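You operate a simulated robot arm through the tools that you are given. There is no shell and no other tool.

You run a simulated two-armed robot. Do the job below in one go: nothing can be reset, and whatever is moved stays where it is left.

TASK
Drain the stopped tester, press the module home and run the WIRES program.
Fine: it is the module tester; open the hood only when the live lamp is out; close it, pull the stop button out and set the program knob before you press start. Leave the knob there and the hood closed, and the lock knob and other modules alone. Where these are worked on the way, their far stop is far enough and under half their travel is too little: clear hood.

Only the result counts: the job must be done as asked and must still hold three seconds after the hand-in. Knocking over, shifting, dropping, spilling or breaking anything else fails it.

THE ROBOT
Two 7-joint arms with fingered hands on one trunk that stands fixed in place. Base frame: the origin is at the foot of the trunk, x ahead of it, y to its left, z up. Readings come in m, degrees, newtons and seconds.
The left shoulder is at [0.07, 0.162, 1.346], the right one opposite. With the tool pointing down near the work surface each hand reaches from about 0.1 to 0.8 m from the base axis, measured 20 degrees to its own side. Payload 4 kg a hand.
Tool frame (each hand has its own): the origin (TCP) lies between the finger pads and is the grasp point; the fingertips stand 0.026 m ahead of it; z points along the fingers, y is the line along which they close. The gripper opens to 0.132 m; its body begins 0.073 m behind the TCP. The gripper is a hand of 4 fingers: y runs from the thumb to the fingers, the wrist lies at [0, 0, -0.224] in the tool frame, and closing takes about 1.5 s.
Orientation is that of the tool frame in the base frame, as [roll, pitch, yaw] about the fixed x, y, z axes, in that order (R = Rz(yaw) Ry(pitch) Rx(roll)). With the fingers straight down and closing along the base's y, the tool's x points along the base's -x, its y along +y and its z along -z.

THE INTERFACE
- The arms move only by the tool nudge_tool. It takes "left_series", "right_series" or both (then of equal length, played together; a hand with none holds still); each is a list of rows, each an object (a shift or turn left out is 0, a gripper value left out holds the last) with "travel": the shift along the tool's x, y, z in units of 40 mm (1.0 is 40 mm), a list of three; "delta_rot": the turn, a rotation vector about the tool's x, y, z in units of 6 degrees (1.0 is 6 degrees), a list of three; "jaw": the finger opening in m, from 0 to 0.132. In form: [{"travel": [tx, ty, tz], "delta_rot": [rx, ry, rz], "jaw": jaw}, ...]. A call has 1 to 20 rows; each row shifts and turns the commanded pose from where the row before left it, along the tool's axes as they then stand. A call with a number of a shift or a turn outside -1 to 1 is refused whole. A row lasts 0.2 s, in which the tool goes at most 0.05 m and 8.6 degrees; a call with a longer step from one row to the next is refused whole, and so is a gripper value outside its range. A pose out of reach is approached as far as the arm can. The call stops where the force on the tool passes 40 N (or 10 N more than at its start, if that is more) or the arm is blocked; 0.2 s more then pass. Each finger travels about 0.045 m/s and halts on what it meets, pressing with about 24 N; the grip force reading is that of the motor and also rises with nothing between the fingers. The clock runs only during rows and for 0.2 s after the last one: add rows that do not move to give the fingers time. It gives the time, the measured TCP pose, the force on the tool (base axes), the opening and the grip force at its end, in the units of the frame above (readings bear some noise), with the torque about the TCP (base axes, N m) and any sound that the robot's microphone picked up.
- Cameras (640 x 400 px; columns grow to the right, rows downward): "scene" is now at [0.111, -0.0542, 1.5618]; the picture's right is [-0.60, -0.80, 0.00], its down [-0.51, 0.39, -0.76] and it looks along [0.61, -0.46, -0.64] (base axes); focal length 322 px, centre (320, 200). "left" rides on the left gripper at [-0.073, 0.006, -0.094] in its tool frame; the picture's right is [-0.08, -1.00, 0.00], its down [0.79, -0.06, -0.62] and it looks along [0.61, -0.05, 0.79] (tool axes); focal length 230 px, centre (320, 200). "right" rides on the right gripper at [0.073, 0.006, -0.094] in its tool frame; the picture's right is [-0.08, 1.00, 0.00], its down [-0.78, -0.06, -0.62] and it looks along [-0.62, -0.05, 0.79] (tool axes); focal length 230 px, centre (320, 200). There is no depth. A picture from a camera that has moved, and an enlarged one, comes with that camera's place and axes in the base frame and with its lens. The place of the scene camera against the robot may be out by one fixed shift of up to 0.012 m in any direction.
- get_image(camera): a new picture of that camera. No time passes.
- move_column(by): slides the trunk up (or, below 0, down) by that many m; the arms and the scene camera ride with it, the base frame stays. It gives what a move gives, with no picture.
- grasp_type(shape, hand): the hand has 4 fingers and takes this shape, open, in about a second: jaw (thumb against the fingers, like two jaws); tri (thumb and two fingers); tip (a fingertip pinch); poke (one finger out to press); point (the index stretched); flat (the hand flat); cup (the hand cupped); fist (a fist). The gripper value then closes the fingers along that shape, each until it touches; the sizes above hold for jaw. It gives what a move gives, with no picture.
- head_to(pan, tilt): turns the head with the scene camera to pan (to the left, within 86 degrees either way) and tilt (down, from -29 to 69), counted from straight ahead of the robot. It gives what a move gives.
- inspect(camera, box): a new picture of the part [left, top, right, bottom] of that camera's present view, enlarged. No time passes.
- job_done(): hands the job in; it is judged then, once.

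Nothing tells you positions but the pictures and the camera data. Unless the task says otherwise, let go and move clear before handing in.

The tools are called after "Call:" as name(argument=value, ...) on one line, values as JSON. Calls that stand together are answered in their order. nudge_tool: Moves the arms, as the interface text tells. Its arguments: {"type":"object","properties":{"left_series":{"type":"array"},"right_series":{"type":"array"}},"required":[]} The other tools are called the same way: move_column (by) moves the trunk up or down; grasp_type (shape, hand) gives the hand a shape; head_to (pan, tilt) turns the head that bears the scene camera; get_image (camera) takes a picture; inspect (camera, box) takes an enlarged picture of a part of a camera's view; job_done () hands the job in.

At the start:

```text
clock: 0.0
left_tool_pos: [0.4048, -0.0557, 1.3246]
left_tcp_rot: [180.0, -0.1, -180.0]
left_contact_force: [0.4, -0.2, 0.4]
left_moment: [-0.02, 0.0, -0.01]
left_gripper_width: 0.1318
left_grasp_force: 0.1
left_shape: jaw
right_tool_pos: [0.3489, -0.4559, 1.3485]
right_tcp_rot: [180.0, 0.0, -179.8]
right_contact_force: [-0.3, -1.0, 0.1]
right_moment: [0.0, 0.02, 0.0]
right_gripper_width: 0.132
right_grasp_force: 0.1
right_shape: jaw
trunk travel left (down, up): [-0.825, 0.115]
head pan, tilt (commanded): [-37.1, 40.1]
```

scene: 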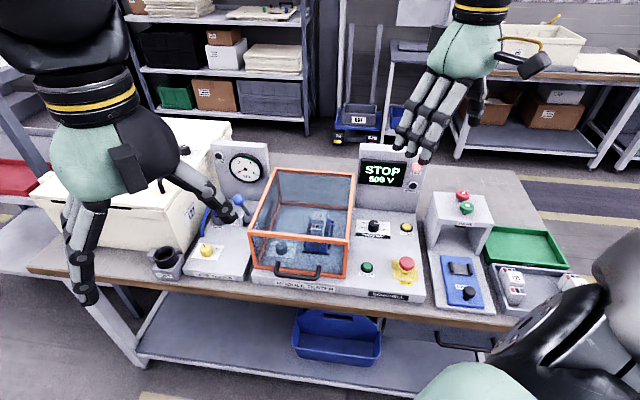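
right: 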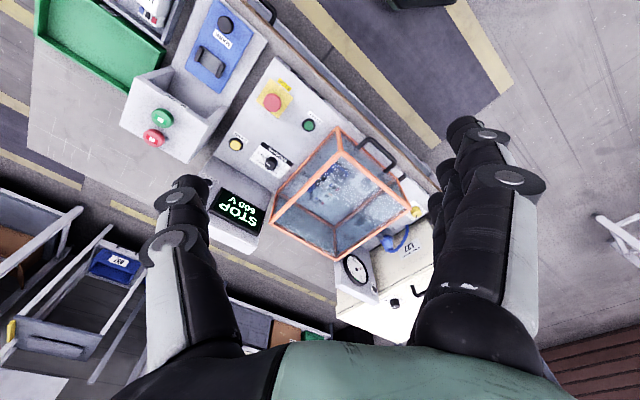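
left: 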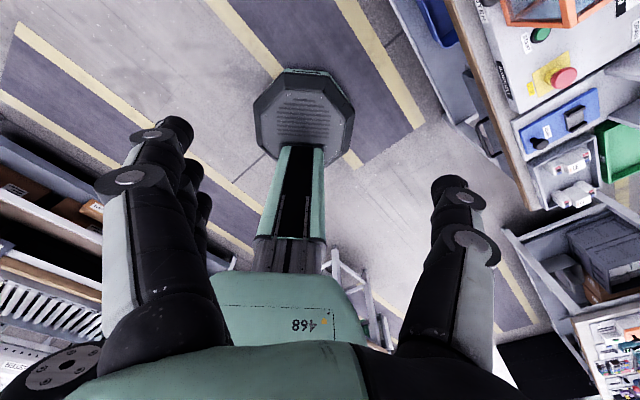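

I see a bench ahead-right with a module tester (orange-framed clear hood, display "STOP 600 V"), knobs and buttons. I'll look more closely before moving anything.

Call:
inspect(camera="scene", box=[180, 130, 360, 300])

Call:
inspect(camera="scene", box=[330, 130, 510, 310])

Call:
inspect(camera="scene", box=[420, 180, 600, 320])

Call:
inspect(camera="right", box=[100, 0, 440, 300])

```text
2.35 times, centred on (270, 215) of scene
camera zoom: at [0.111, -0.0542, 1.5618], right [-0.6, -0.8, 0.0], down [-0.51, 0.39, -0.76], along [0.61, -0.46, -0.64], focal length 757 px, centre (438, 165)
```

zoom: 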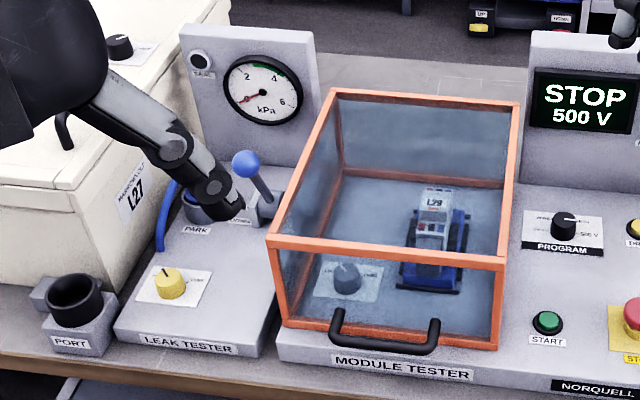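

```text
2.22 times, centred on (420, 220) of scene
camera zoom: at [0.111, -0.0542, 1.5618], right [-0.6, -0.8, 0.0], down [-0.51, 0.39, -0.76], along [0.61, -0.46, -0.64], focal length 715 px, centre (98, 156)
```

zoom: 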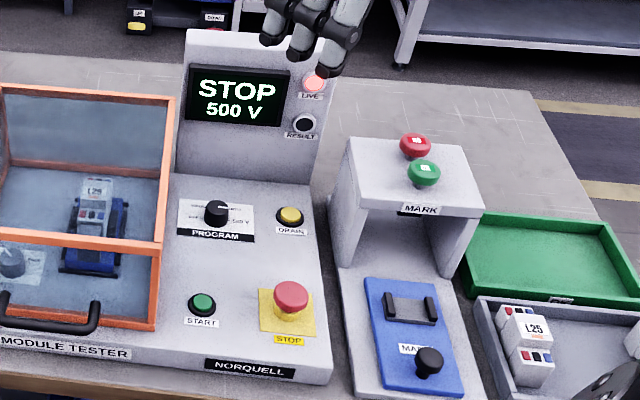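

```text
2.86 times, centred on (510, 250) of scene
camera zoom: at [0.111, -0.0542, 1.5618], right [-0.6, -0.8, 0.0], down [-0.51, 0.39, -0.76], along [0.61, -0.46, -0.64], focal length 919 px, centre (-223, 57)
```

zoom: 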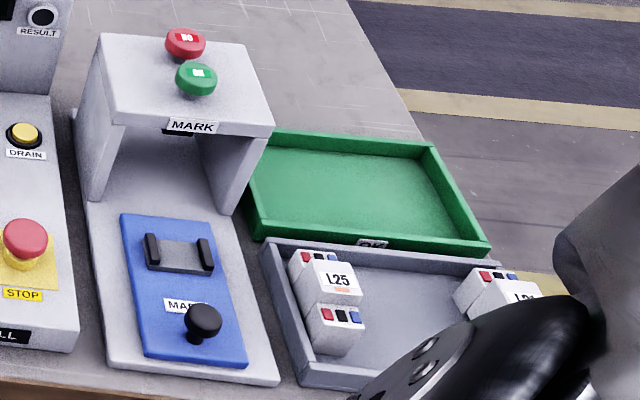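

```text
1.33 times, centred on (270, 150) of right
camera zoom: at [0.2735, -0.4519, 1.4424], right [0.08, 1.0, 0.0], down [0.78, -0.06, 0.62], along [0.62, -0.05, -0.79], focal length 307 px, centre (387, 267)
```

zoom: 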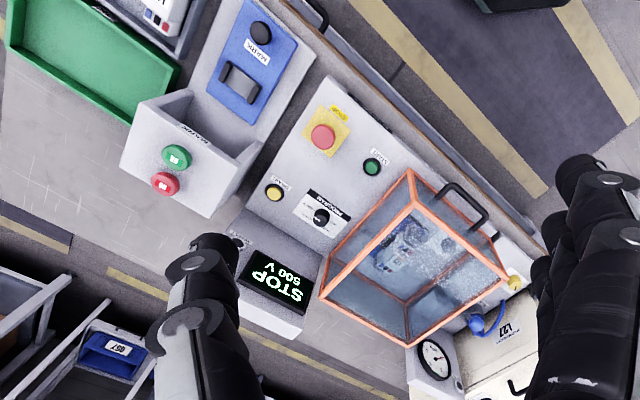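

The STOP button triangulates to about (0.41, -0.57, 0.89). I'll zoom in on the labels: program knob, module socket and drain button.

Call:
inspect(camera="scene", box=[345, 205, 425, 255])

Call:
inspect(camera="scene", box=[255, 190, 345, 270])

Call:
inspect(camera="right", box=[230, 120, 310, 180])

Call:
inspect(camera="scene", box=[380, 140, 440, 190])

```text
8.00 times, centred on (385, 230) of scene
camera zoom: at [0.111, -0.0542, 1.5618], right [-0.6, -0.8, 0.0], down [-0.51, 0.39, -0.76], along [0.61, -0.46, -0.64], focal length 2573 px, centre (-200, -40)
```

zoom: 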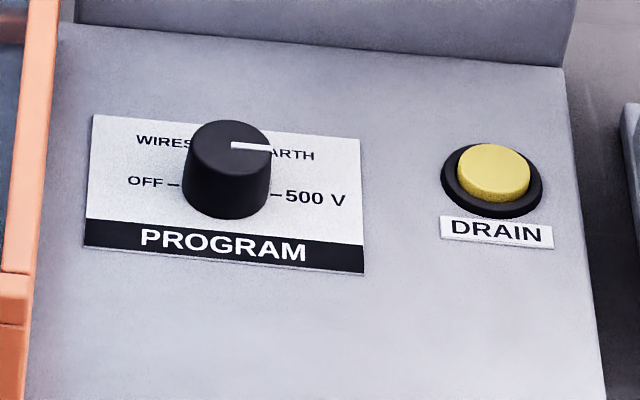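

```text
5.00 times, centred on (300, 230) of scene
camera zoom: at [0.111, -0.0542, 1.5618], right [-0.6, -0.8, 0.0], down [-0.51, 0.39, -0.76], along [0.61, -0.46, -0.64], focal length 1608 px, centre (420, 50)
```

zoom: 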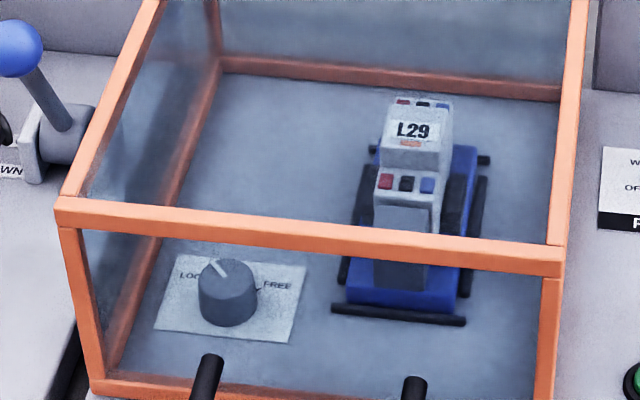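

```text
6.67 times, centred on (270, 150) of right
camera zoom: at [0.2735, -0.4519, 1.4424], right [0.08, 1.0, 0.0], down [0.78, -0.06, 0.62], along [0.62, -0.05, -0.79], focal length 1534 px, centre (653, 533)
```

zoom: 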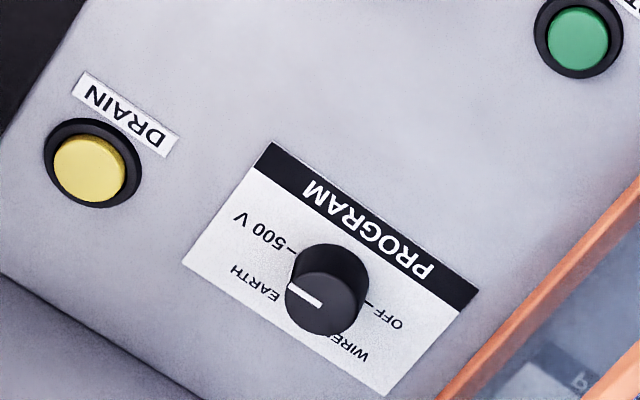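

```text
8.00 times, centred on (410, 165) of scene
camera zoom: at [0.111, -0.0542, 1.5618], right [-0.6, -0.8, 0.0], down [-0.51, 0.39, -0.76], along [0.61, -0.46, -0.64], focal length 2573 px, centre (-400, 480)
```

zoom: 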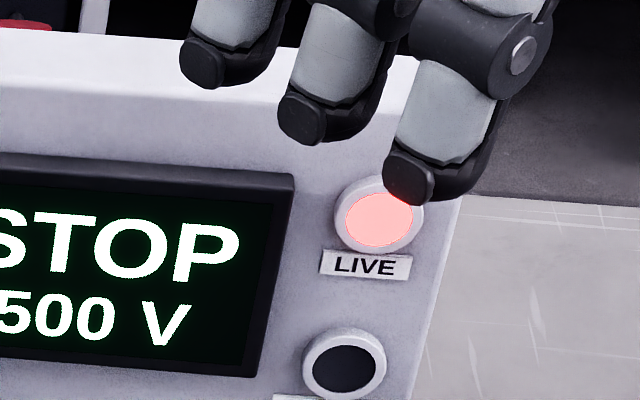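

The bench appears turned about 45° from the robot, with the tester panel at about z≈0.88. I'll turn the right hand to line up with the bench and look again from its camera.

Call:
nudge_tool(right_series=[{"delta_rot": [0, 0, 1]}, {"delta_rot": [0, 0, 1]}, {"delta_rot": [0, 0, 1]}, {"delta_rot": [0, 0, 1]}, {"delta_rot": [0, 0, 1]}, {"delta_rot": [0, 0, 1]}, {"delta_rot": [0, 0, 1]}, {"delta_rot": [0, 0, 0.5]}])

```text
clock: 1.8
left_tool_pos: [0.4049, -0.0569, 1.3226]
left_tcp_rot: [-180.0, -0.2, 180.0]
left_contact_force: [-0.6, -0.2, -0.2]
left_moment: [0.02, 0.05, 0.03]
left_gripper_width: 0.1318
left_grasp_force: 0.1
left_shape: jaw
right_tool_pos: [0.3484, -0.4579, 1.3484]
right_tcp_rot: [179.9, 0.0, 134.9]
right_contact_force: [-0.8, -0.6, -0.4]
right_moment: [-0.01, 0.0, -0.02]
right_gripper_width: 0.1316
right_grasp_force: 0.0
right_shape: jaw
trunk travel left (down, up): [-0.825, 0.115]
head pan, tilt (commanded): [-37.1, 40.1]
```

Call:
get_image(camera="right")

Call:
get_image(camera="scene")

```text
taken
camera right: at [0.2994, -0.4021, 1.4426], right [0.76, 0.65, 0.0], down [0.51, -0.6, 0.62], along [0.4, -0.47, -0.79], focal length 230 px, centre (320, 200)
```

right: 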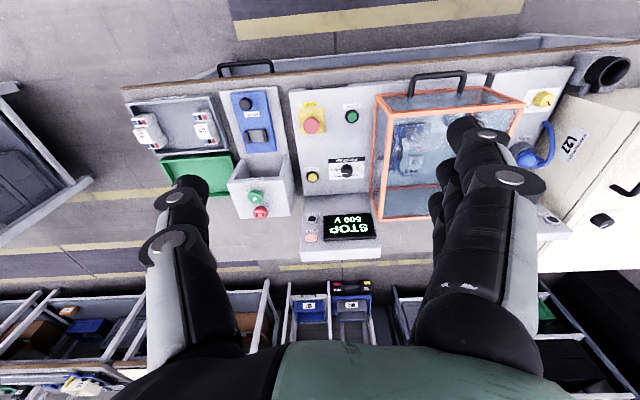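

```text
taken
camera scene: at [0.111, -0.0542, 1.5618], right [-0.6, -0.8, 0.0], down [-0.51, 0.39, -0.76], along [0.61, -0.46, -0.64], focal length 322 px, centre (320, 200)
```

scene: 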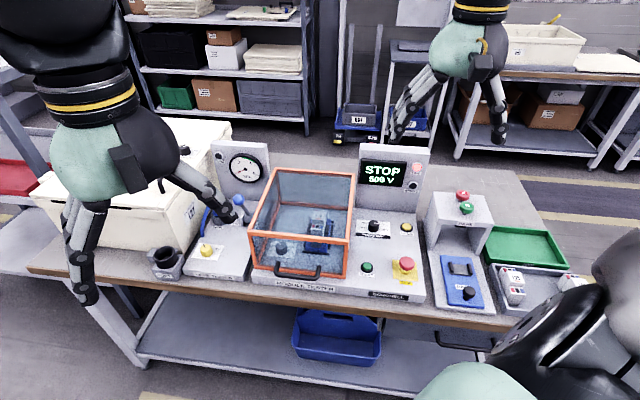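

Next I'll put the right hand into the poke shape and see where the pressing finger lies.

Call:
grasp_type(shape="poke", hand="right")

Call:
get_image(camera="right")

Call:
get_image(camera="scene")

```text
clock: 2.7
left_tool_pos: [0.4052, -0.0575, 1.3215]
left_tcp_rot: [-180.0, -0.1, 180.0]
left_contact_force: [0.3, 0.0, 0.1]
left_moment: [-0.02, -0.03, 0.02]
left_gripper_width: 0.1316
left_grasp_force: 0.0
left_shape: jaw
right_tool_pos: [0.3485, -0.4571, 1.3481]
right_tcp_rot: [-179.9, 0.0, 135.1]
right_contact_force: [-0.8, 0.2, 0.7]
right_moment: [-0.01, 0.0, 0.02]
right_gripper_width: 0.0
right_grasp_force: 0.0
right_shape: poke
trunk travel left (down, up): [-0.825, 0.115]
head pan, tilt (commanded): [-37.1, 40.1]
```

```text
taken
camera right: at [0.2993, -0.4022, 1.4425], right [0.76, 0.65, 0.0], down [0.51, -0.6, 0.62], along [0.4, -0.47, -0.79], focal length 230 px, centre (320, 200)
```

right: 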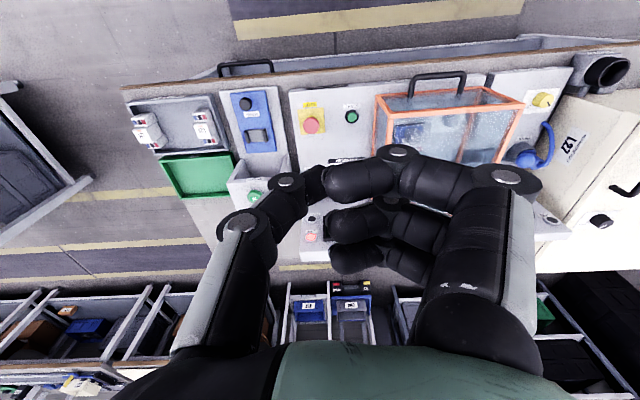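

```text
taken
camera scene: at [0.111, -0.0542, 1.5618], right [-0.6, -0.8, 0.0], down [-0.51, 0.39, -0.76], along [0.61, -0.46, -0.64], focal length 322 px, centre (320, 200)
```

scene: 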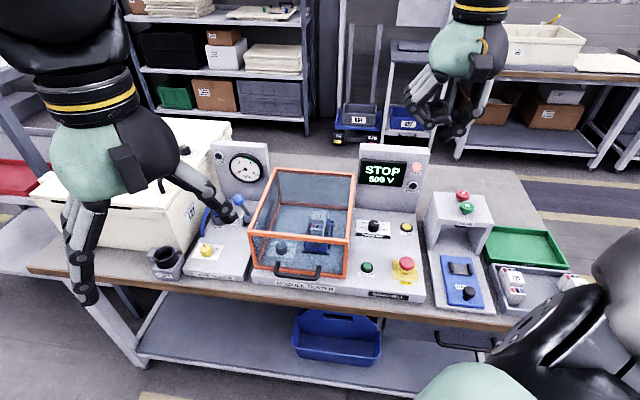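

Call:
inspect(camera="scene", box=[380, 40, 540, 160])

Call:
inspect(camera="right", box=[180, 100, 460, 300])

```text
3.33 times, centred on (460, 100) of scene
camera zoom: at [0.111, -0.0542, 1.5618], right [-0.6, -0.8, 0.0], down [-0.51, 0.39, -0.76], along [0.61, -0.46, -0.64], focal length 1072 px, centre (-147, 533)
```

zoom: 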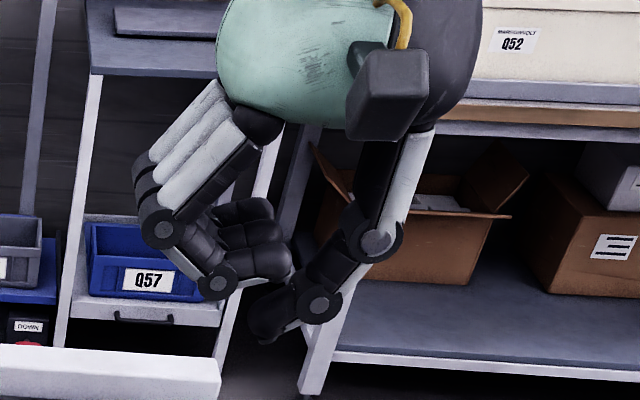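

```text
2.00 times, centred on (320, 200) of right
camera zoom: at [0.2993, -0.4022, 1.4425], right [0.76, 0.65, 0.0], down [0.51, -0.6, 0.62], along [0.4, -0.47, -0.79], focal length 460 px, centre (320, 200)
```

zoom: 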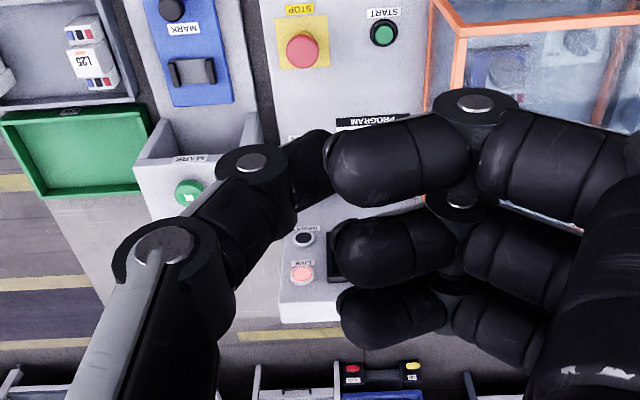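

Call:
nudge_tool(right_series=[{"travel": [0, 0, 0]}, {"travel": [0, 0, 0]}, {"travel": [0, 0, 0]}])

Call:
inspect(camera="scene", box=[380, 40, 540, 160])

Call:
get_image(camera="right")

```text
clock: 3.5
left_tool_pos: [0.4055, -0.0589, 1.3228]
left_tcp_rot: [-179.9, -0.1, 180.0]
left_contact_force: [0.4, 0.0, -0.2]
left_moment: [0.01, 0.0, -0.04]
left_gripper_width: 0.1318
left_grasp_force: 0.0
left_shape: jaw
right_tool_pos: [0.3469, -0.459, 1.3483]
right_tcp_rot: [179.9, -0.1, 135.1]
right_contact_force: [0.5, 0.3, 0.6]
right_moment: [-0.05, 0.02, 0.04]
right_gripper_width: 0.0004
right_grasp_force: 0.0
right_shape: poke
trunk travel left (down, up): [-0.825, 0.115]
head pan, tilt (commanded): [-37.1, 40.1]
```

```text
3.33 times, centred on (460, 100) of scene
camera zoom: at [0.111, -0.0542, 1.5618], right [-0.6, -0.8, 0.0], down [-0.51, 0.39, -0.76], along [0.61, -0.46, -0.64], focal length 1072 px, centre (-147, 533)
```

zoom: 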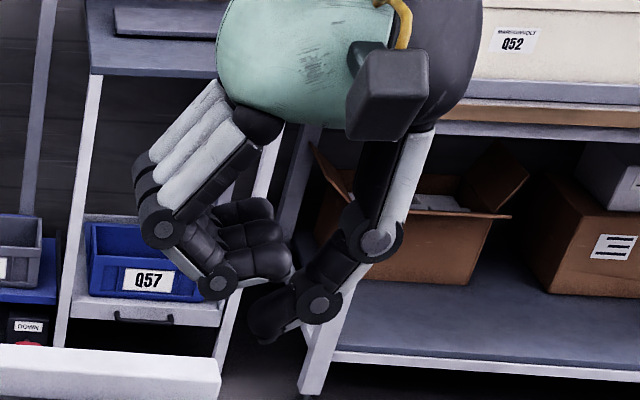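

```text
taken
camera right: at [0.2993, -0.4022, 1.4426], right [0.76, 0.65, 0.0], down [0.51, -0.6, 0.62], along [0.4, -0.47, -0.79], focal length 230 px, centre (320, 200)
```

right: 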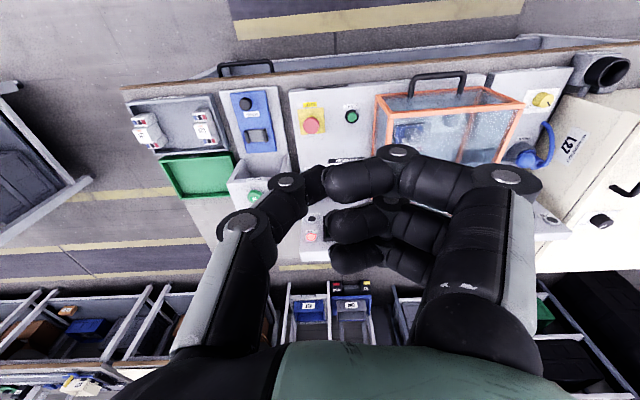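

Call:
grasp_type(shape="point", hand="right")

Call:
get_image(camera="right")

Call:
inspect(camera="scene", box=[380, 40, 540, 160])

```text
clock: 4.4
left_tool_pos: [0.4046, -0.0572, 1.3235]
left_tcp_rot: [-179.9, -0.1, -180.0]
left_contact_force: [-0.1, 0.8, -0.2]
left_moment: [0.01, 0.03, -0.01]
left_gripper_width: 0.1321
left_grasp_force: 0.2
left_shape: jaw
right_tool_pos: [0.3484, -0.4579, 1.3492]
right_tcp_rot: [180.0, 0.0, 135.0]
right_contact_force: [0.5, 1.0, -0.1]
right_moment: [-0.02, -0.01, -0.01]
right_gripper_width: 0.1263
right_grasp_force: 0.0
right_shape: point
trunk travel left (down, up): [-0.825, 0.115]
head pan, tilt (commanded): [-37.1, 40.1]
```

```text
taken
camera right: at [0.2993, -0.4021, 1.4426], right [0.76, 0.65, 0.0], down [0.51, -0.6, 0.62], along [0.4, -0.47, -0.79], focal length 230 px, centre (320, 200)
```

right: 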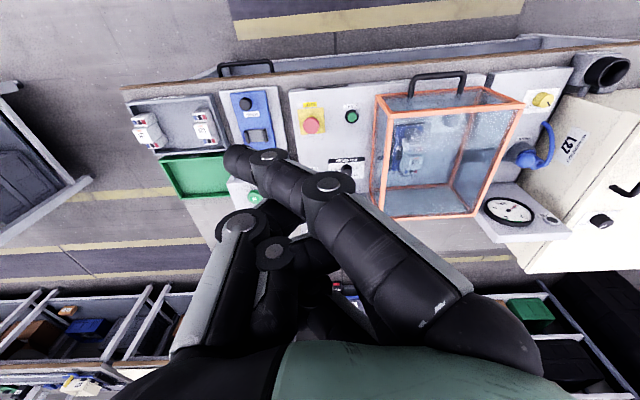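

```text
3.33 times, centred on (460, 100) of scene
camera zoom: at [0.111, -0.0541, 1.5618], right [-0.6, -0.8, 0.0], down [-0.51, 0.39, -0.76], along [0.61, -0.46, -0.64], focal length 1072 px, centre (-147, 533)
```

zoom: 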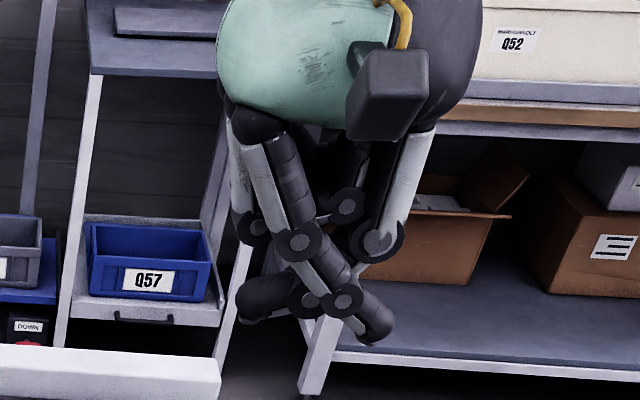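

Call:
nudge_tool(right_series=[{"travel": [0, 0, 0]}, {"travel": [0, 0, 0]}, {"travel": [0, 0, 0]}, {"travel": [0, 0, 0]}])

Call:
inspect(camera="scene", box=[380, 40, 540, 160])

Call:
get_image(camera="right")

```text
clock: 5.4
left_tool_pos: [0.4046, -0.058, 1.323]
left_tcp_rot: [-180.0, -0.1, -180.0]
left_contact_force: [-0.1, -0.2, -0.3]
left_moment: [0.0, 0.02, 0.01]
left_gripper_width: 0.132
left_grasp_force: 0.0
left_shape: jaw
right_tool_pos: [0.3478, -0.4575, 1.3474]
right_tcp_rot: [-180.0, 0.0, 135.1]
right_contact_force: [0.1, -0.7, -0.2]
right_moment: [-0.03, -0.01, -0.02]
right_gripper_width: 0.1261
right_grasp_force: 0.1
right_shape: point
trunk travel left (down, up): [-0.825, 0.115]
head pan, tilt (commanded): [-37.1, 40.1]
```

```text
3.33 times, centred on (460, 100) of scene
camera zoom: at [0.111, -0.0542, 1.5618], right [-0.6, -0.8, 0.0], down [-0.51, 0.39, -0.76], along [0.61, -0.46, -0.64], focal length 1072 px, centre (-147, 533)
```

zoom: 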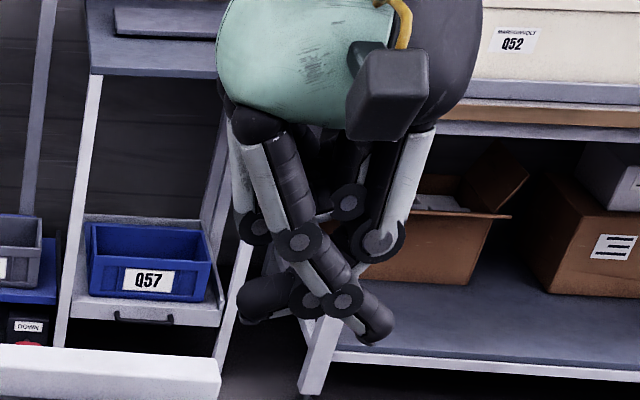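

```text
taken
camera right: at [0.2993, -0.4022, 1.4426], right [0.76, 0.65, 0.0], down [0.51, -0.6, 0.62], along [0.4, -0.47, -0.79], focal length 230 px, centre (320, 200)
```

right: 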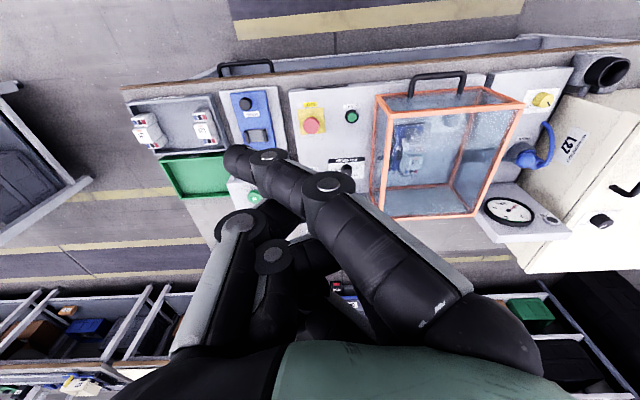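

Call:
grasp_type(shape="tip", hand="right")

Call:
get_image(camera="right")

Call:
inspect(camera="scene", box=[380, 40, 540, 160])

```text
clock: 6.3
left_tool_pos: [0.4062, -0.0573, 1.3235]
left_tcp_rot: [180.0, -0.1, 180.0]
left_contact_force: [0.6, 0.6, 0.6]
left_moment: [-0.03, -0.01, 0.01]
left_gripper_width: 0.1316
left_grasp_force: 0.0
left_shape: jaw
right_tool_pos: [0.347, -0.4579, 1.3482]
right_tcp_rot: [179.9, 0.0, 135.2]
right_contact_force: [0.5, -0.6, -0.6]
right_moment: [-0.02, -0.01, 0.01]
right_gripper_width: 0.1319
right_grasp_force: 0.0
right_shape: tip
trunk travel left (down, up): [-0.825, 0.115]
head pan, tilt (commanded): [-37.1, 40.1]
```

```text
taken
camera right: at [0.2993, -0.4021, 1.4426], right [0.76, 0.65, 0.0], down [0.51, -0.6, 0.62], along [0.4, -0.47, -0.79], focal length 230 px, centre (320, 200)
```

right: 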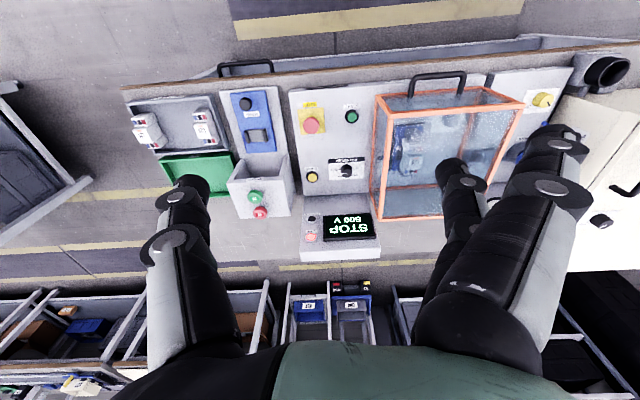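

```text
3.33 times, centred on (460, 100) of scene
camera zoom: at [0.111, -0.0541, 1.5618], right [-0.6, -0.8, 0.0], down [-0.51, 0.39, -0.76], along [0.61, -0.46, -0.64], focal length 1072 px, centre (-147, 533)
```

zoom: 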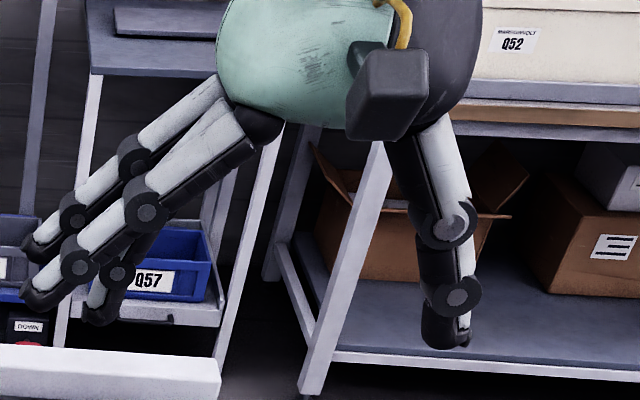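

Call:
nudge_tool(right_series=[{"jaw": 0.0}, {"jaw": 0.0}, {"jaw": 0.0}, {"jaw": 0.0}, {"jaw": 0.0}, {"jaw": 0.0}, {"jaw": 0.0}, {"jaw": 0.0}, {"jaw": 0.0}])

Call:
get_image(camera="right")

Call:
inspect(camera="scene", box=[380, 40, 540, 160])

```text
clock: 8.3
left_tool_pos: [0.4056, -0.0583, 1.3237]
left_tcp_rot: [180.0, -0.1, -180.0]
left_contact_force: [0.2, -0.1, -0.2]
left_moment: [-0.03, -0.01, 0.01]
left_gripper_width: 0.1318
left_grasp_force: 0.1
left_shape: jaw
right_tool_pos: [0.3483, -0.4576, 1.3485]
right_tcp_rot: [180.0, 0.0, 135.0]
right_contact_force: [0.4, 0.2, 0.0]
right_moment: [-0.02, 0.03, -0.01]
right_gripper_width: 0.0
right_grasp_force: 23.9
right_shape: tip
trunk travel left (down, up): [-0.825, 0.115]
head pan, tilt (commanded): [-37.1, 40.1]
```

```text
taken
camera right: at [0.2993, -0.4022, 1.4426], right [0.76, 0.65, 0.0], down [0.51, -0.6, 0.62], along [0.4, -0.47, -0.79], focal length 230 px, centre (320, 200)
```

right: 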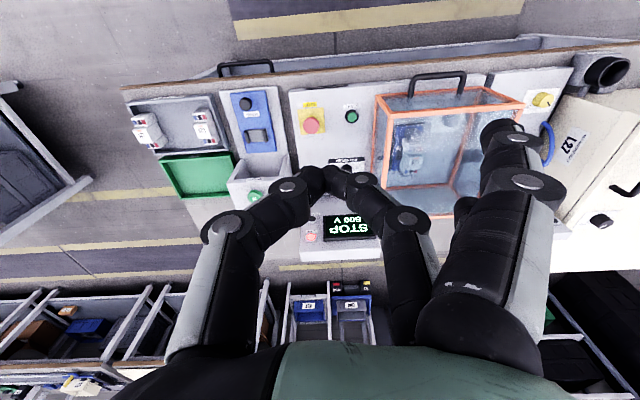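

```text
3.33 times, centred on (460, 100) of scene
camera zoom: at [0.111, -0.0542, 1.5618], right [-0.6, -0.8, 0.0], down [-0.51, 0.39, -0.76], along [0.61, -0.46, -0.64], focal length 1072 px, centre (-147, 533)
```

zoom: 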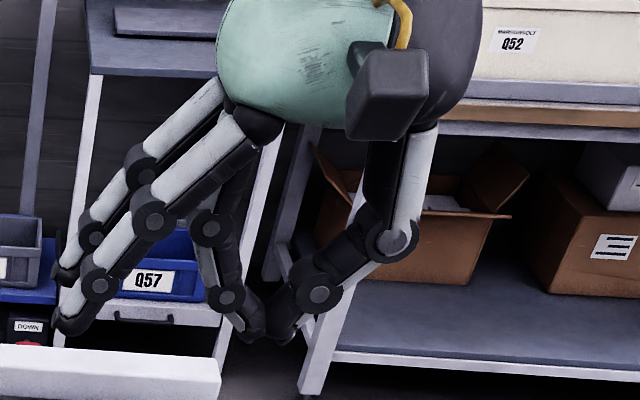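

Call:
grasp_type(shape="jaw", hand="right")

Call:
nudge_tool(right_series=[{"jaw": 0.0}, {"jaw": 0.0}, {"jaw": 0.0}, {"jaw": 0.0}, {"jaw": 0.0}, {"jaw": 0.0}, {"jaw": 0.0}, {"jaw": 0.0}, {"jaw": 0.0}])

Call:
get_image(camera="right")

Call:
inspect(camera="scene", box=[380, 40, 540, 160])

```text
clock: 9.2
left_tool_pos: [0.4057, -0.0568, 1.3221]
left_tcp_rot: [180.0, 0.1, -180.0]
left_contact_force: [-0.3, -0.8, -0.1]
left_moment: [0.02, 0.01, 0.0]
left_gripper_width: 0.1318
left_grasp_force: 0.0
left_shape: jaw
right_tool_pos: [0.3481, -0.4564, 1.3487]
right_tcp_rot: [180.0, 0.1, 135.1]
right_contact_force: [-0.2, 0.7, 1.2]
right_moment: [0.0, -0.02, -0.03]
right_gripper_width: 0.1319
right_grasp_force: 0.1
right_shape: jaw
trunk travel left (down, up): [-0.825, 0.115]
head pan, tilt (commanded): [-37.1, 40.1]
```

```text
clock: 11.2
left_tool_pos: [0.4043, -0.0587, 1.3234]
left_tcp_rot: [180.0, -0.1, -180.0]
left_contact_force: [0.4, 0.7, -0.3]
left_moment: [0.01, -0.02, -0.04]
left_gripper_width: 0.1318
left_grasp_force: 0.0
left_shape: jaw
right_tool_pos: [0.3485, -0.4586, 1.3481]
right_tcp_rot: [-179.9, 0.0, 135.1]
right_contact_force: [0.1, 0.1, 1.0]
right_moment: [0.0, 0.01, 0.0]
right_gripper_width: 0.0002
right_grasp_force: 23.7
right_shape: jaw
trunk travel left (down, up): [-0.825, 0.115]
head pan, tilt (commanded): [-37.1, 40.1]
```

```text
taken
camera right: at [0.2993, -0.4022, 1.4426], right [0.76, 0.65, 0.0], down [0.51, -0.6, 0.62], along [0.4, -0.47, -0.79], focal length 230 px, centre (320, 200)
```

right: 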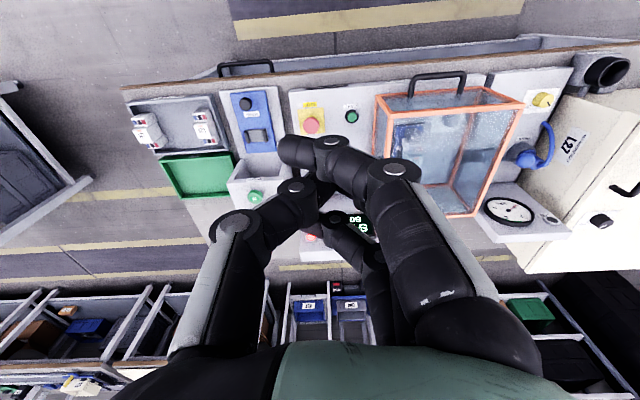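

```text
3.33 times, centred on (460, 100) of scene
camera zoom: at [0.111, -0.0542, 1.5618], right [-0.6, -0.8, 0.0], down [-0.51, 0.39, -0.76], along [0.61, -0.46, -0.64], focal length 1072 px, centre (-147, 533)
```

zoom: 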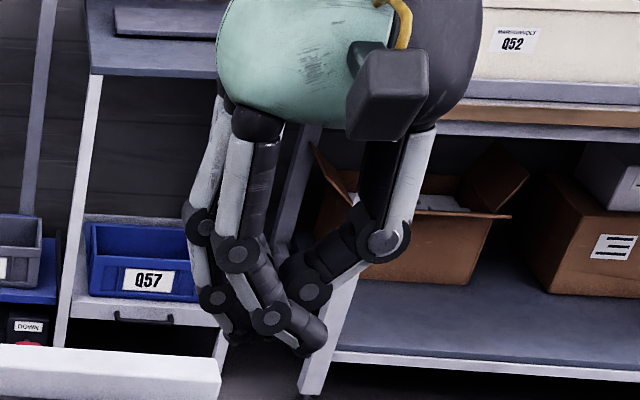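

I have the hand shapes' behaviour now. I'll open the hand and lower it over the panel to survey with the wrist camera.

Call:
nudge_tool(right_series=[{"travel": [-0.1, 0, 0.97], "jaw": 0.132}, {"travel": [-0.1, 0, 0.97]}, {"travel": [-0.1, 0, 0.97]}, {"travel": [-0.1, 0, 0.97]}, {"travel": [-0.1, 0, 0.97]}, {"travel": [-0.1, 0, 0.97]}, {}, {}, {}])

Call:
get_image(camera="right")

Call:
get_image(camera="scene")

```text
clock: 13.2
left_tool_pos: [0.4056, -0.0569, 1.3234]
left_tcp_rot: [180.0, -0.1, -179.9]
left_contact_force: [-0.8, -0.6, 0.4]
left_moment: [0.01, -0.05, -0.01]
left_gripper_width: 0.1319
left_grasp_force: 0.0
left_shape: jaw
right_tool_pos: [0.3652, -0.4769, 1.1156]
right_tcp_rot: [180.0, 0.1, 134.9]
right_contact_force: [-0.2, 0.5, -1.0]
right_moment: [0.01, 0.0, 0.02]
right_gripper_width: 0.132
right_grasp_force: 0.1
right_shape: jaw
trunk travel left (down, up): [-0.825, 0.115]
head pan, tilt (commanded): [-37.1, 40.1]
```

```text
taken
camera right: at [0.3163, -0.4212, 1.2101], right [0.76, 0.65, 0.0], down [0.51, -0.6, 0.62], along [0.4, -0.47, -0.79], focal length 230 px, centre (320, 200)
```

right: 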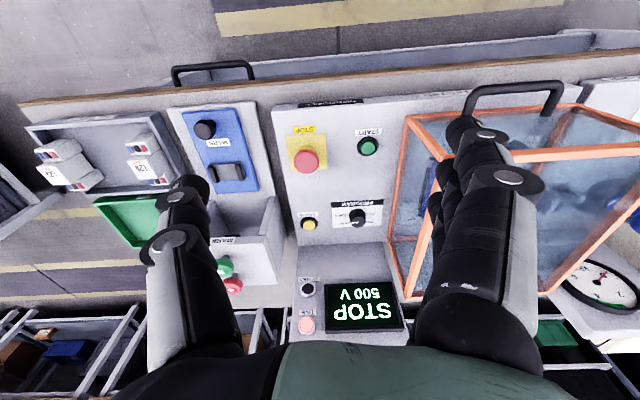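

```text
taken
camera scene: at [0.1114, -0.0546, 1.5617], right [-0.6, -0.8, 0.0], down [-0.51, 0.39, -0.76], along [0.61, -0.46, -0.64], focal length 322 px, centre (320, 200)
```

scene: 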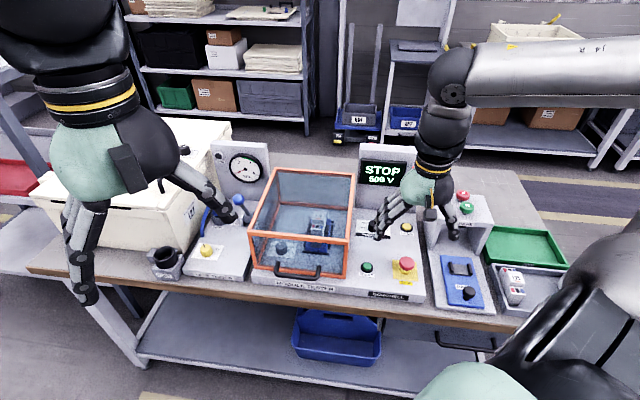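

Call:
inspect(camera="right", box=[260, 80, 420, 240])

Call:
inspect(camera="right", box=[380, 60, 640, 320])

Call:
inspect(camera="right", box=[280, 260, 420, 360])

```text
2.50 times, centred on (340, 160) of right
camera zoom: at [0.3163, -0.4212, 1.2101], right [0.76, 0.65, 0.0], down [0.51, -0.6, 0.62], along [0.4, -0.47, -0.79], focal length 575 px, centre (270, 300)
```

zoom: 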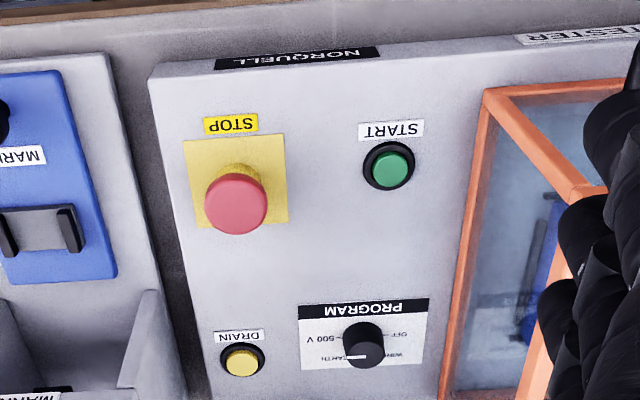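

```text
1.54 times, centred on (510, 190) of right
camera zoom: at [0.3163, -0.4212, 1.2101], right [0.76, 0.65, 0.0], down [0.51, -0.6, 0.62], along [0.4, -0.47, -0.79], focal length 354 px, centre (28, 215)
```

zoom: 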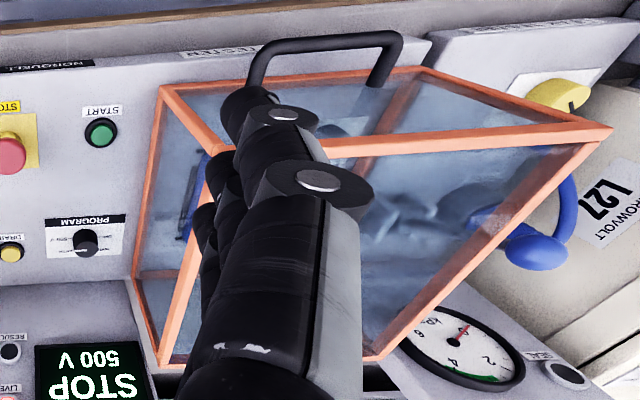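

```text
4.00 times, centred on (350, 310) of right
camera zoom: at [0.3163, -0.4212, 1.2101], right [0.76, 0.65, 0.0], down [0.51, -0.6, 0.62], along [0.4, -0.47, -0.79], focal length 920 px, centre (200, -240)
```

zoom: 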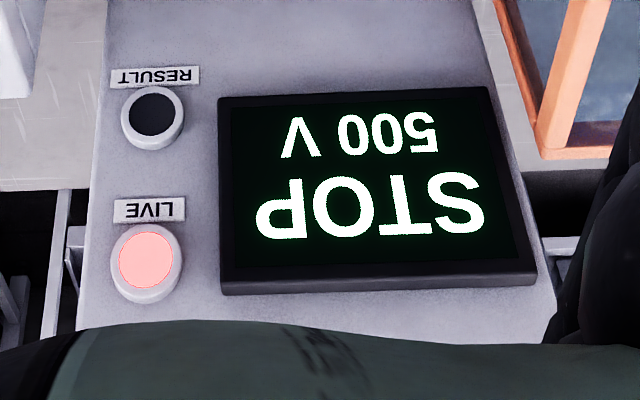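

Call:
inspect(camera="right", box=[190, 160, 350, 320])

Call:
inspect(camera="scene", box=[340, 140, 500, 240])

```text
2.50 times, centred on (270, 240) of right
camera zoom: at [0.3163, -0.4212, 1.2101], right [0.76, 0.65, 0.0], down [0.51, -0.6, 0.62], along [0.4, -0.47, -0.79], focal length 575 px, centre (445, 100)
```

zoom: 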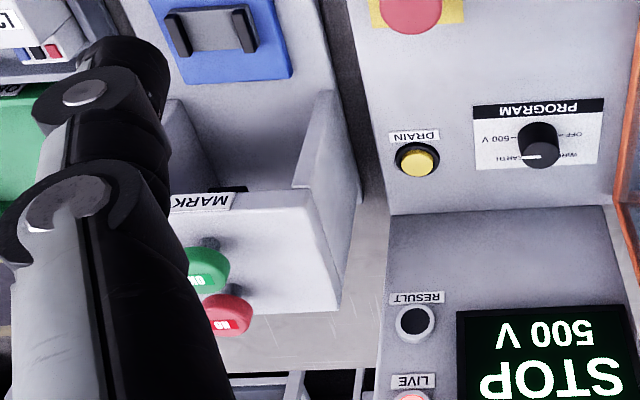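

```text
4.00 times, centred on (420, 190) of scene
camera zoom: at [0.1114, -0.0546, 1.5617], right [-0.6, -0.8, 0.0], down [-0.51, 0.39, -0.76], along [0.61, -0.46, -0.64], focal length 1287 px, centre (-80, 240)
```

zoom: 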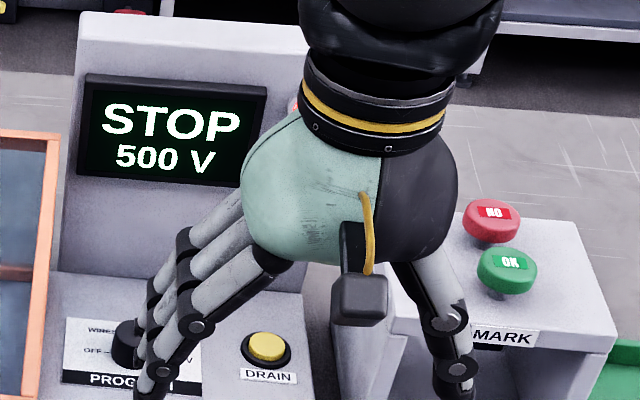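

DRAIN is near (0.524, -0.704, 0.853), close to the MARK shelf on its right and the display tower behind it. I'll use the poke shape with the hand yawed and tilted so it clears both, and hover above DRAIN.

Call:
grasp_type(shape="poke", hand="right")

Call:
nudge_tool(right_series=[{"delta_rot": [0, 0, 1]}, {"delta_rot": [0, 0, 1]}, {"delta_rot": [0, 0, 1]}, {"delta_rot": [0, 0, 1]}, {"delta_rot": [0, 0, 1]}, {"delta_rot": [0, -1, 0]}, {"delta_rot": [0, -1, 0]}, {"delta_rot": [0, -1, 0]}, {"delta_rot": [0, -1, 0]}, {"delta_rot": [0, -1, 0]}, {"travel": [-0.7618, 0.3375, 0.44]}, {"travel": [-0.7618, 0.3375, 0.44]}, {"travel": [-0.7618, 0.3375, 0.44]}, {"travel": [-0.7618, 0.3375, 0.44]}, {"travel": [-0.7618, 0.3375, 0.44]}, {"travel": [-0.7618, 0.3375, 0.44]}, {"travel": [-0.7618, 0.3375, 0.44]}])

Call:
get_image(camera="right")

Call:
get_image(camera="scene")

```text
clock: 14.1
left_tool_pos: [0.4056, -0.0567, 1.323]
left_tcp_rot: [179.9, -0.1, -180.0]
left_contact_force: [0.4, -0.3, 1.2]
left_moment: [-0.01, 0.0, 0.0]
left_gripper_width: 0.1316
left_grasp_force: 0.0
left_shape: jaw
right_tool_pos: [0.3643, -0.4757, 1.1158]
right_tcp_rot: [180.0, 0.0, 135.0]
right_contact_force: [-0.6, -0.5, -0.2]
right_moment: [0.0, 0.02, 0.0]
right_gripper_width: 0.0003
right_grasp_force: 0.1
right_shape: poke
trunk travel left (down, up): [-0.825, 0.115]
head pan, tilt (commanded): [-37.1, 40.1]
```

```text
clock: 17.7
left_tool_pos: [0.4071, -0.0582, 1.3216]
left_tcp_rot: [179.9, -0.1, 179.9]
left_contact_force: [-0.4, -0.5, -0.2]
left_moment: [0.03, -0.01, 0.01]
left_gripper_width: 0.1317
left_grasp_force: 0.0
left_shape: jaw
right_tool_pos: [0.5225, -0.6885, 1.1116]
right_tcp_rot: [-180.0, 30.0, 105.1]
right_contact_force: [-0.6, 0.2, -0.5]
right_moment: [-0.03, 0.02, -0.02]
right_gripper_width: 0.0002
right_grasp_force: 0.0
right_shape: poke
trunk travel left (down, up): [-0.825, 0.115]
head pan, tilt (commanded): [-37.1, 40.1]
```

```text
taken
camera right: at [0.4975, -0.582, 1.158], right [0.98, 0.19, 0.04], down [0.04, -0.37, 0.93], along [0.19, -0.91, -0.37], focal length 230 px, centre (320, 200)
```

right: 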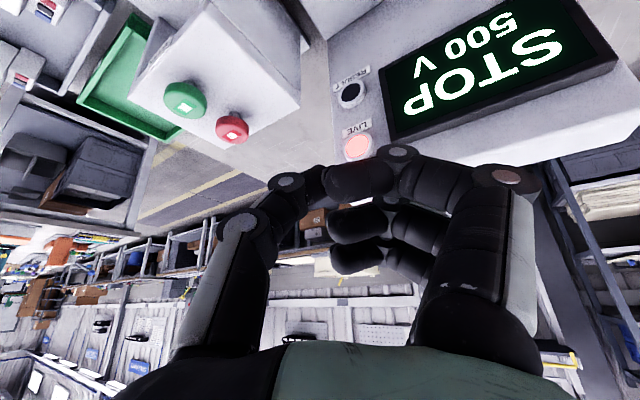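

```text
taken
camera scene: at [0.1126, -0.0549, 1.5616], right [-0.6, -0.8, 0.0], down [-0.52, 0.39, -0.76], along [0.61, -0.46, -0.65], focal length 322 px, centre (320, 200)
```

scene: 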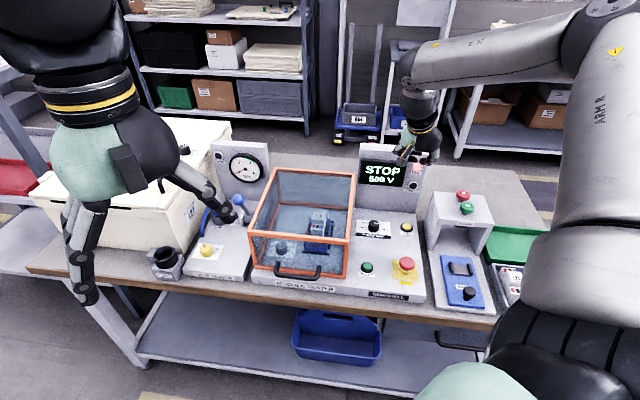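

Call:
nudge_tool(right_series=[{"travel": [0.4625, 0, 0.8]}, {"travel": [0.4625, 0, 0.8]}, {"travel": [0.4625, 0, 0.8]}, {"travel": [0.4625, 0, 0.8]}, {"travel": [0.4625, 0, 0.8]}])

Call:
get_image(camera="right")

Call:
inspect(camera="scene", box=[340, 140, 500, 260])

```text
clock: 18.9
left_tool_pos: [0.4064, -0.0564, 1.3229]
left_tcp_rot: [179.9, -0.1, -179.9]
left_contact_force: [0.0, -0.2, -0.2]
left_moment: [-0.01, 0.02, 0.0]
left_gripper_width: 0.1318
left_grasp_force: 0.1
left_shape: jaw
right_tool_pos: [0.5223, -0.6866, 0.9403]
right_tcp_rot: [180.0, 30.1, 105.0]
right_contact_force: [0.0, 1.2, -0.3]
right_moment: [-0.06, 0.02, 0.01]
right_gripper_width: 0.0
right_grasp_force: 0.1
right_shape: poke
right hand out of reach, approached as far as the arm can: row 5
trunk travel left (down, up): [-0.825, 0.115]
head pan, tilt (commanded): [-37.1, 40.1]
```

```text
taken
camera right: at [0.4983, -0.5799, 0.9858], right [0.98, 0.19, 0.04], down [0.04, -0.37, 0.93], along [0.19, -0.91, -0.37], focal length 230 px, centre (320, 200)
```

right: 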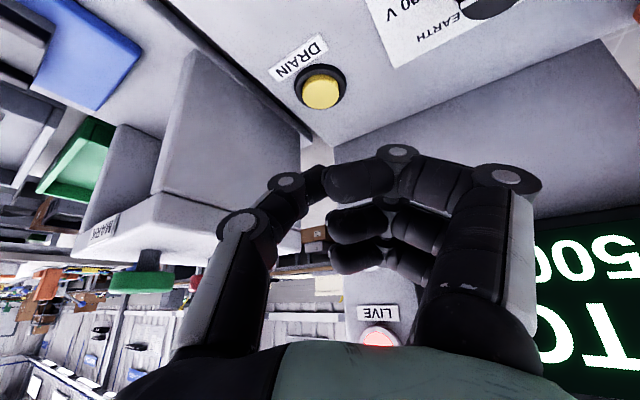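

```text
3.33 times, centred on (420, 200) of scene
camera zoom: at [0.1137, -0.0528, 1.5616], right [-0.6, -0.8, 0.0], down [-0.52, 0.39, -0.76], along [0.61, -0.46, -0.65], focal length 1072 px, centre (-13, 200)
```

zoom: 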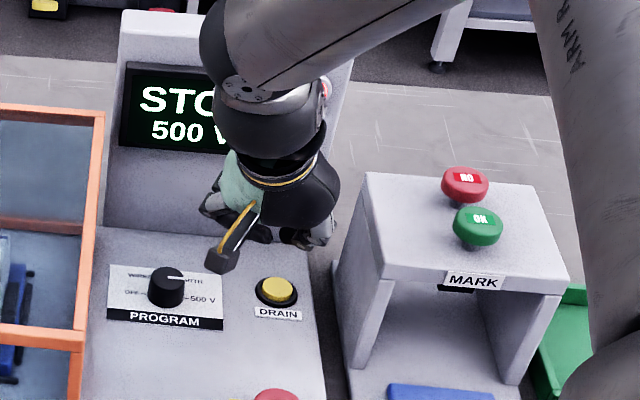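

The tip is aligned over DRAIN but the arm runs out of downward reach. I'll raise the hand and then lower the trunk by the same amount.

Call:
nudge_tool(right_series=[{"travel": [-0.47, 0, -0.81]}, {"travel": [-0.47, 0, -0.81]}, {"travel": [-0.47, 0, -0.81]}, {"travel": [-0.47, 0, -0.81]}, {"travel": [-0.47, 0, -0.81]}])

Call:
move_column(by=-0.17)

Call:
get_image(camera="scene")

Call:
get_image(camera="right")

```text
clock: 20.1
left_tool_pos: [0.405, -0.0556, 1.3237]
left_tcp_rot: [179.9, 0.1, -180.0]
left_contact_force: [-0.2, 0.0, -0.2]
left_moment: [0.0, -0.02, -0.03]
left_gripper_width: 0.1316
left_grasp_force: 0.0
left_shape: jaw
right_tool_pos: [0.5196, -0.6879, 1.1305]
right_tcp_rot: [180.0, 30.0, 104.9]
right_contact_force: [1.2, 0.0, 0.4]
right_moment: [0.01, -0.01, 0.01]
right_gripper_width: 0.0001
right_grasp_force: 0.1
right_shape: poke
trunk travel left (down, up): [-0.825, 0.115]
head pan, tilt (commanded): [-37.1, 40.1]
```

```text
clock: 22.0
left_tool_pos: [0.4055, -0.0571, 1.1544]
left_tcp_rot: [-179.9, 0.0, 180.0]
left_contact_force: [-0.4, -0.2, -0.7]
left_moment: [-0.01, -0.02, -0.02]
left_gripper_width: 0.1321
left_grasp_force: 0.0
left_shape: jaw
right_tool_pos: [0.5196, -0.6892, 0.9607]
right_tcp_rot: [179.9, 30.0, 105.1]
right_contact_force: [-0.1, 0.3, -1.2]
right_moment: [0.0, -0.02, 0.0]
right_gripper_width: 0.0
right_grasp_force: 0.2
right_shape: poke
trunk travel left (down, up): [-0.655, 0.285]
head pan, tilt (commanded): [-37.1, 40.1]
```

```text
taken
camera scene: at [0.1109, -0.0541, 1.3919], right [-0.6, -0.8, 0.0], down [-0.51, 0.39, -0.76], along [0.61, -0.46, -0.64], focal length 322 px, centre (320, 200)
```

scene: 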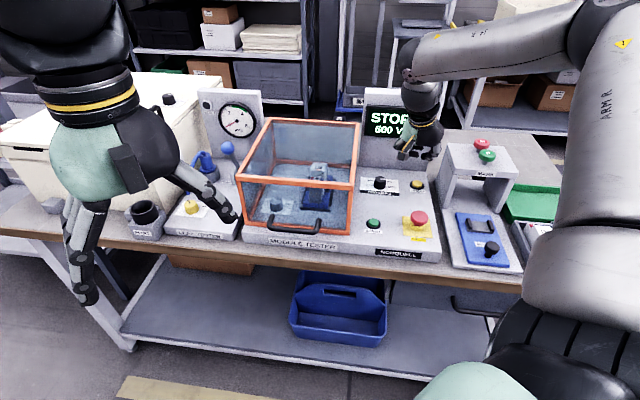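

```text
taken
camera right: at [0.4956, -0.5805, 1.0049], right [0.98, 0.19, 0.04], down [0.04, -0.37, 0.93], along [0.19, -0.91, -0.37], focal length 230 px, centre (320, 200)
```

right: 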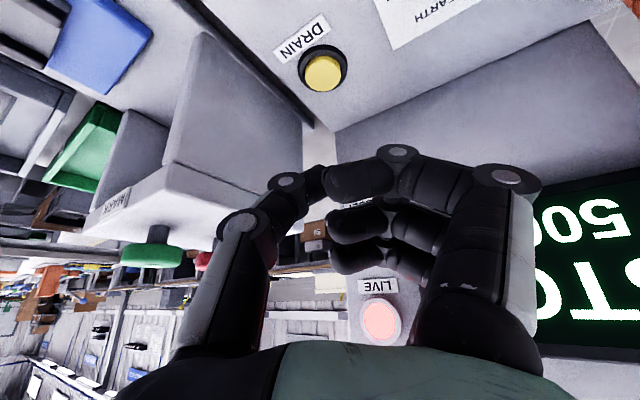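

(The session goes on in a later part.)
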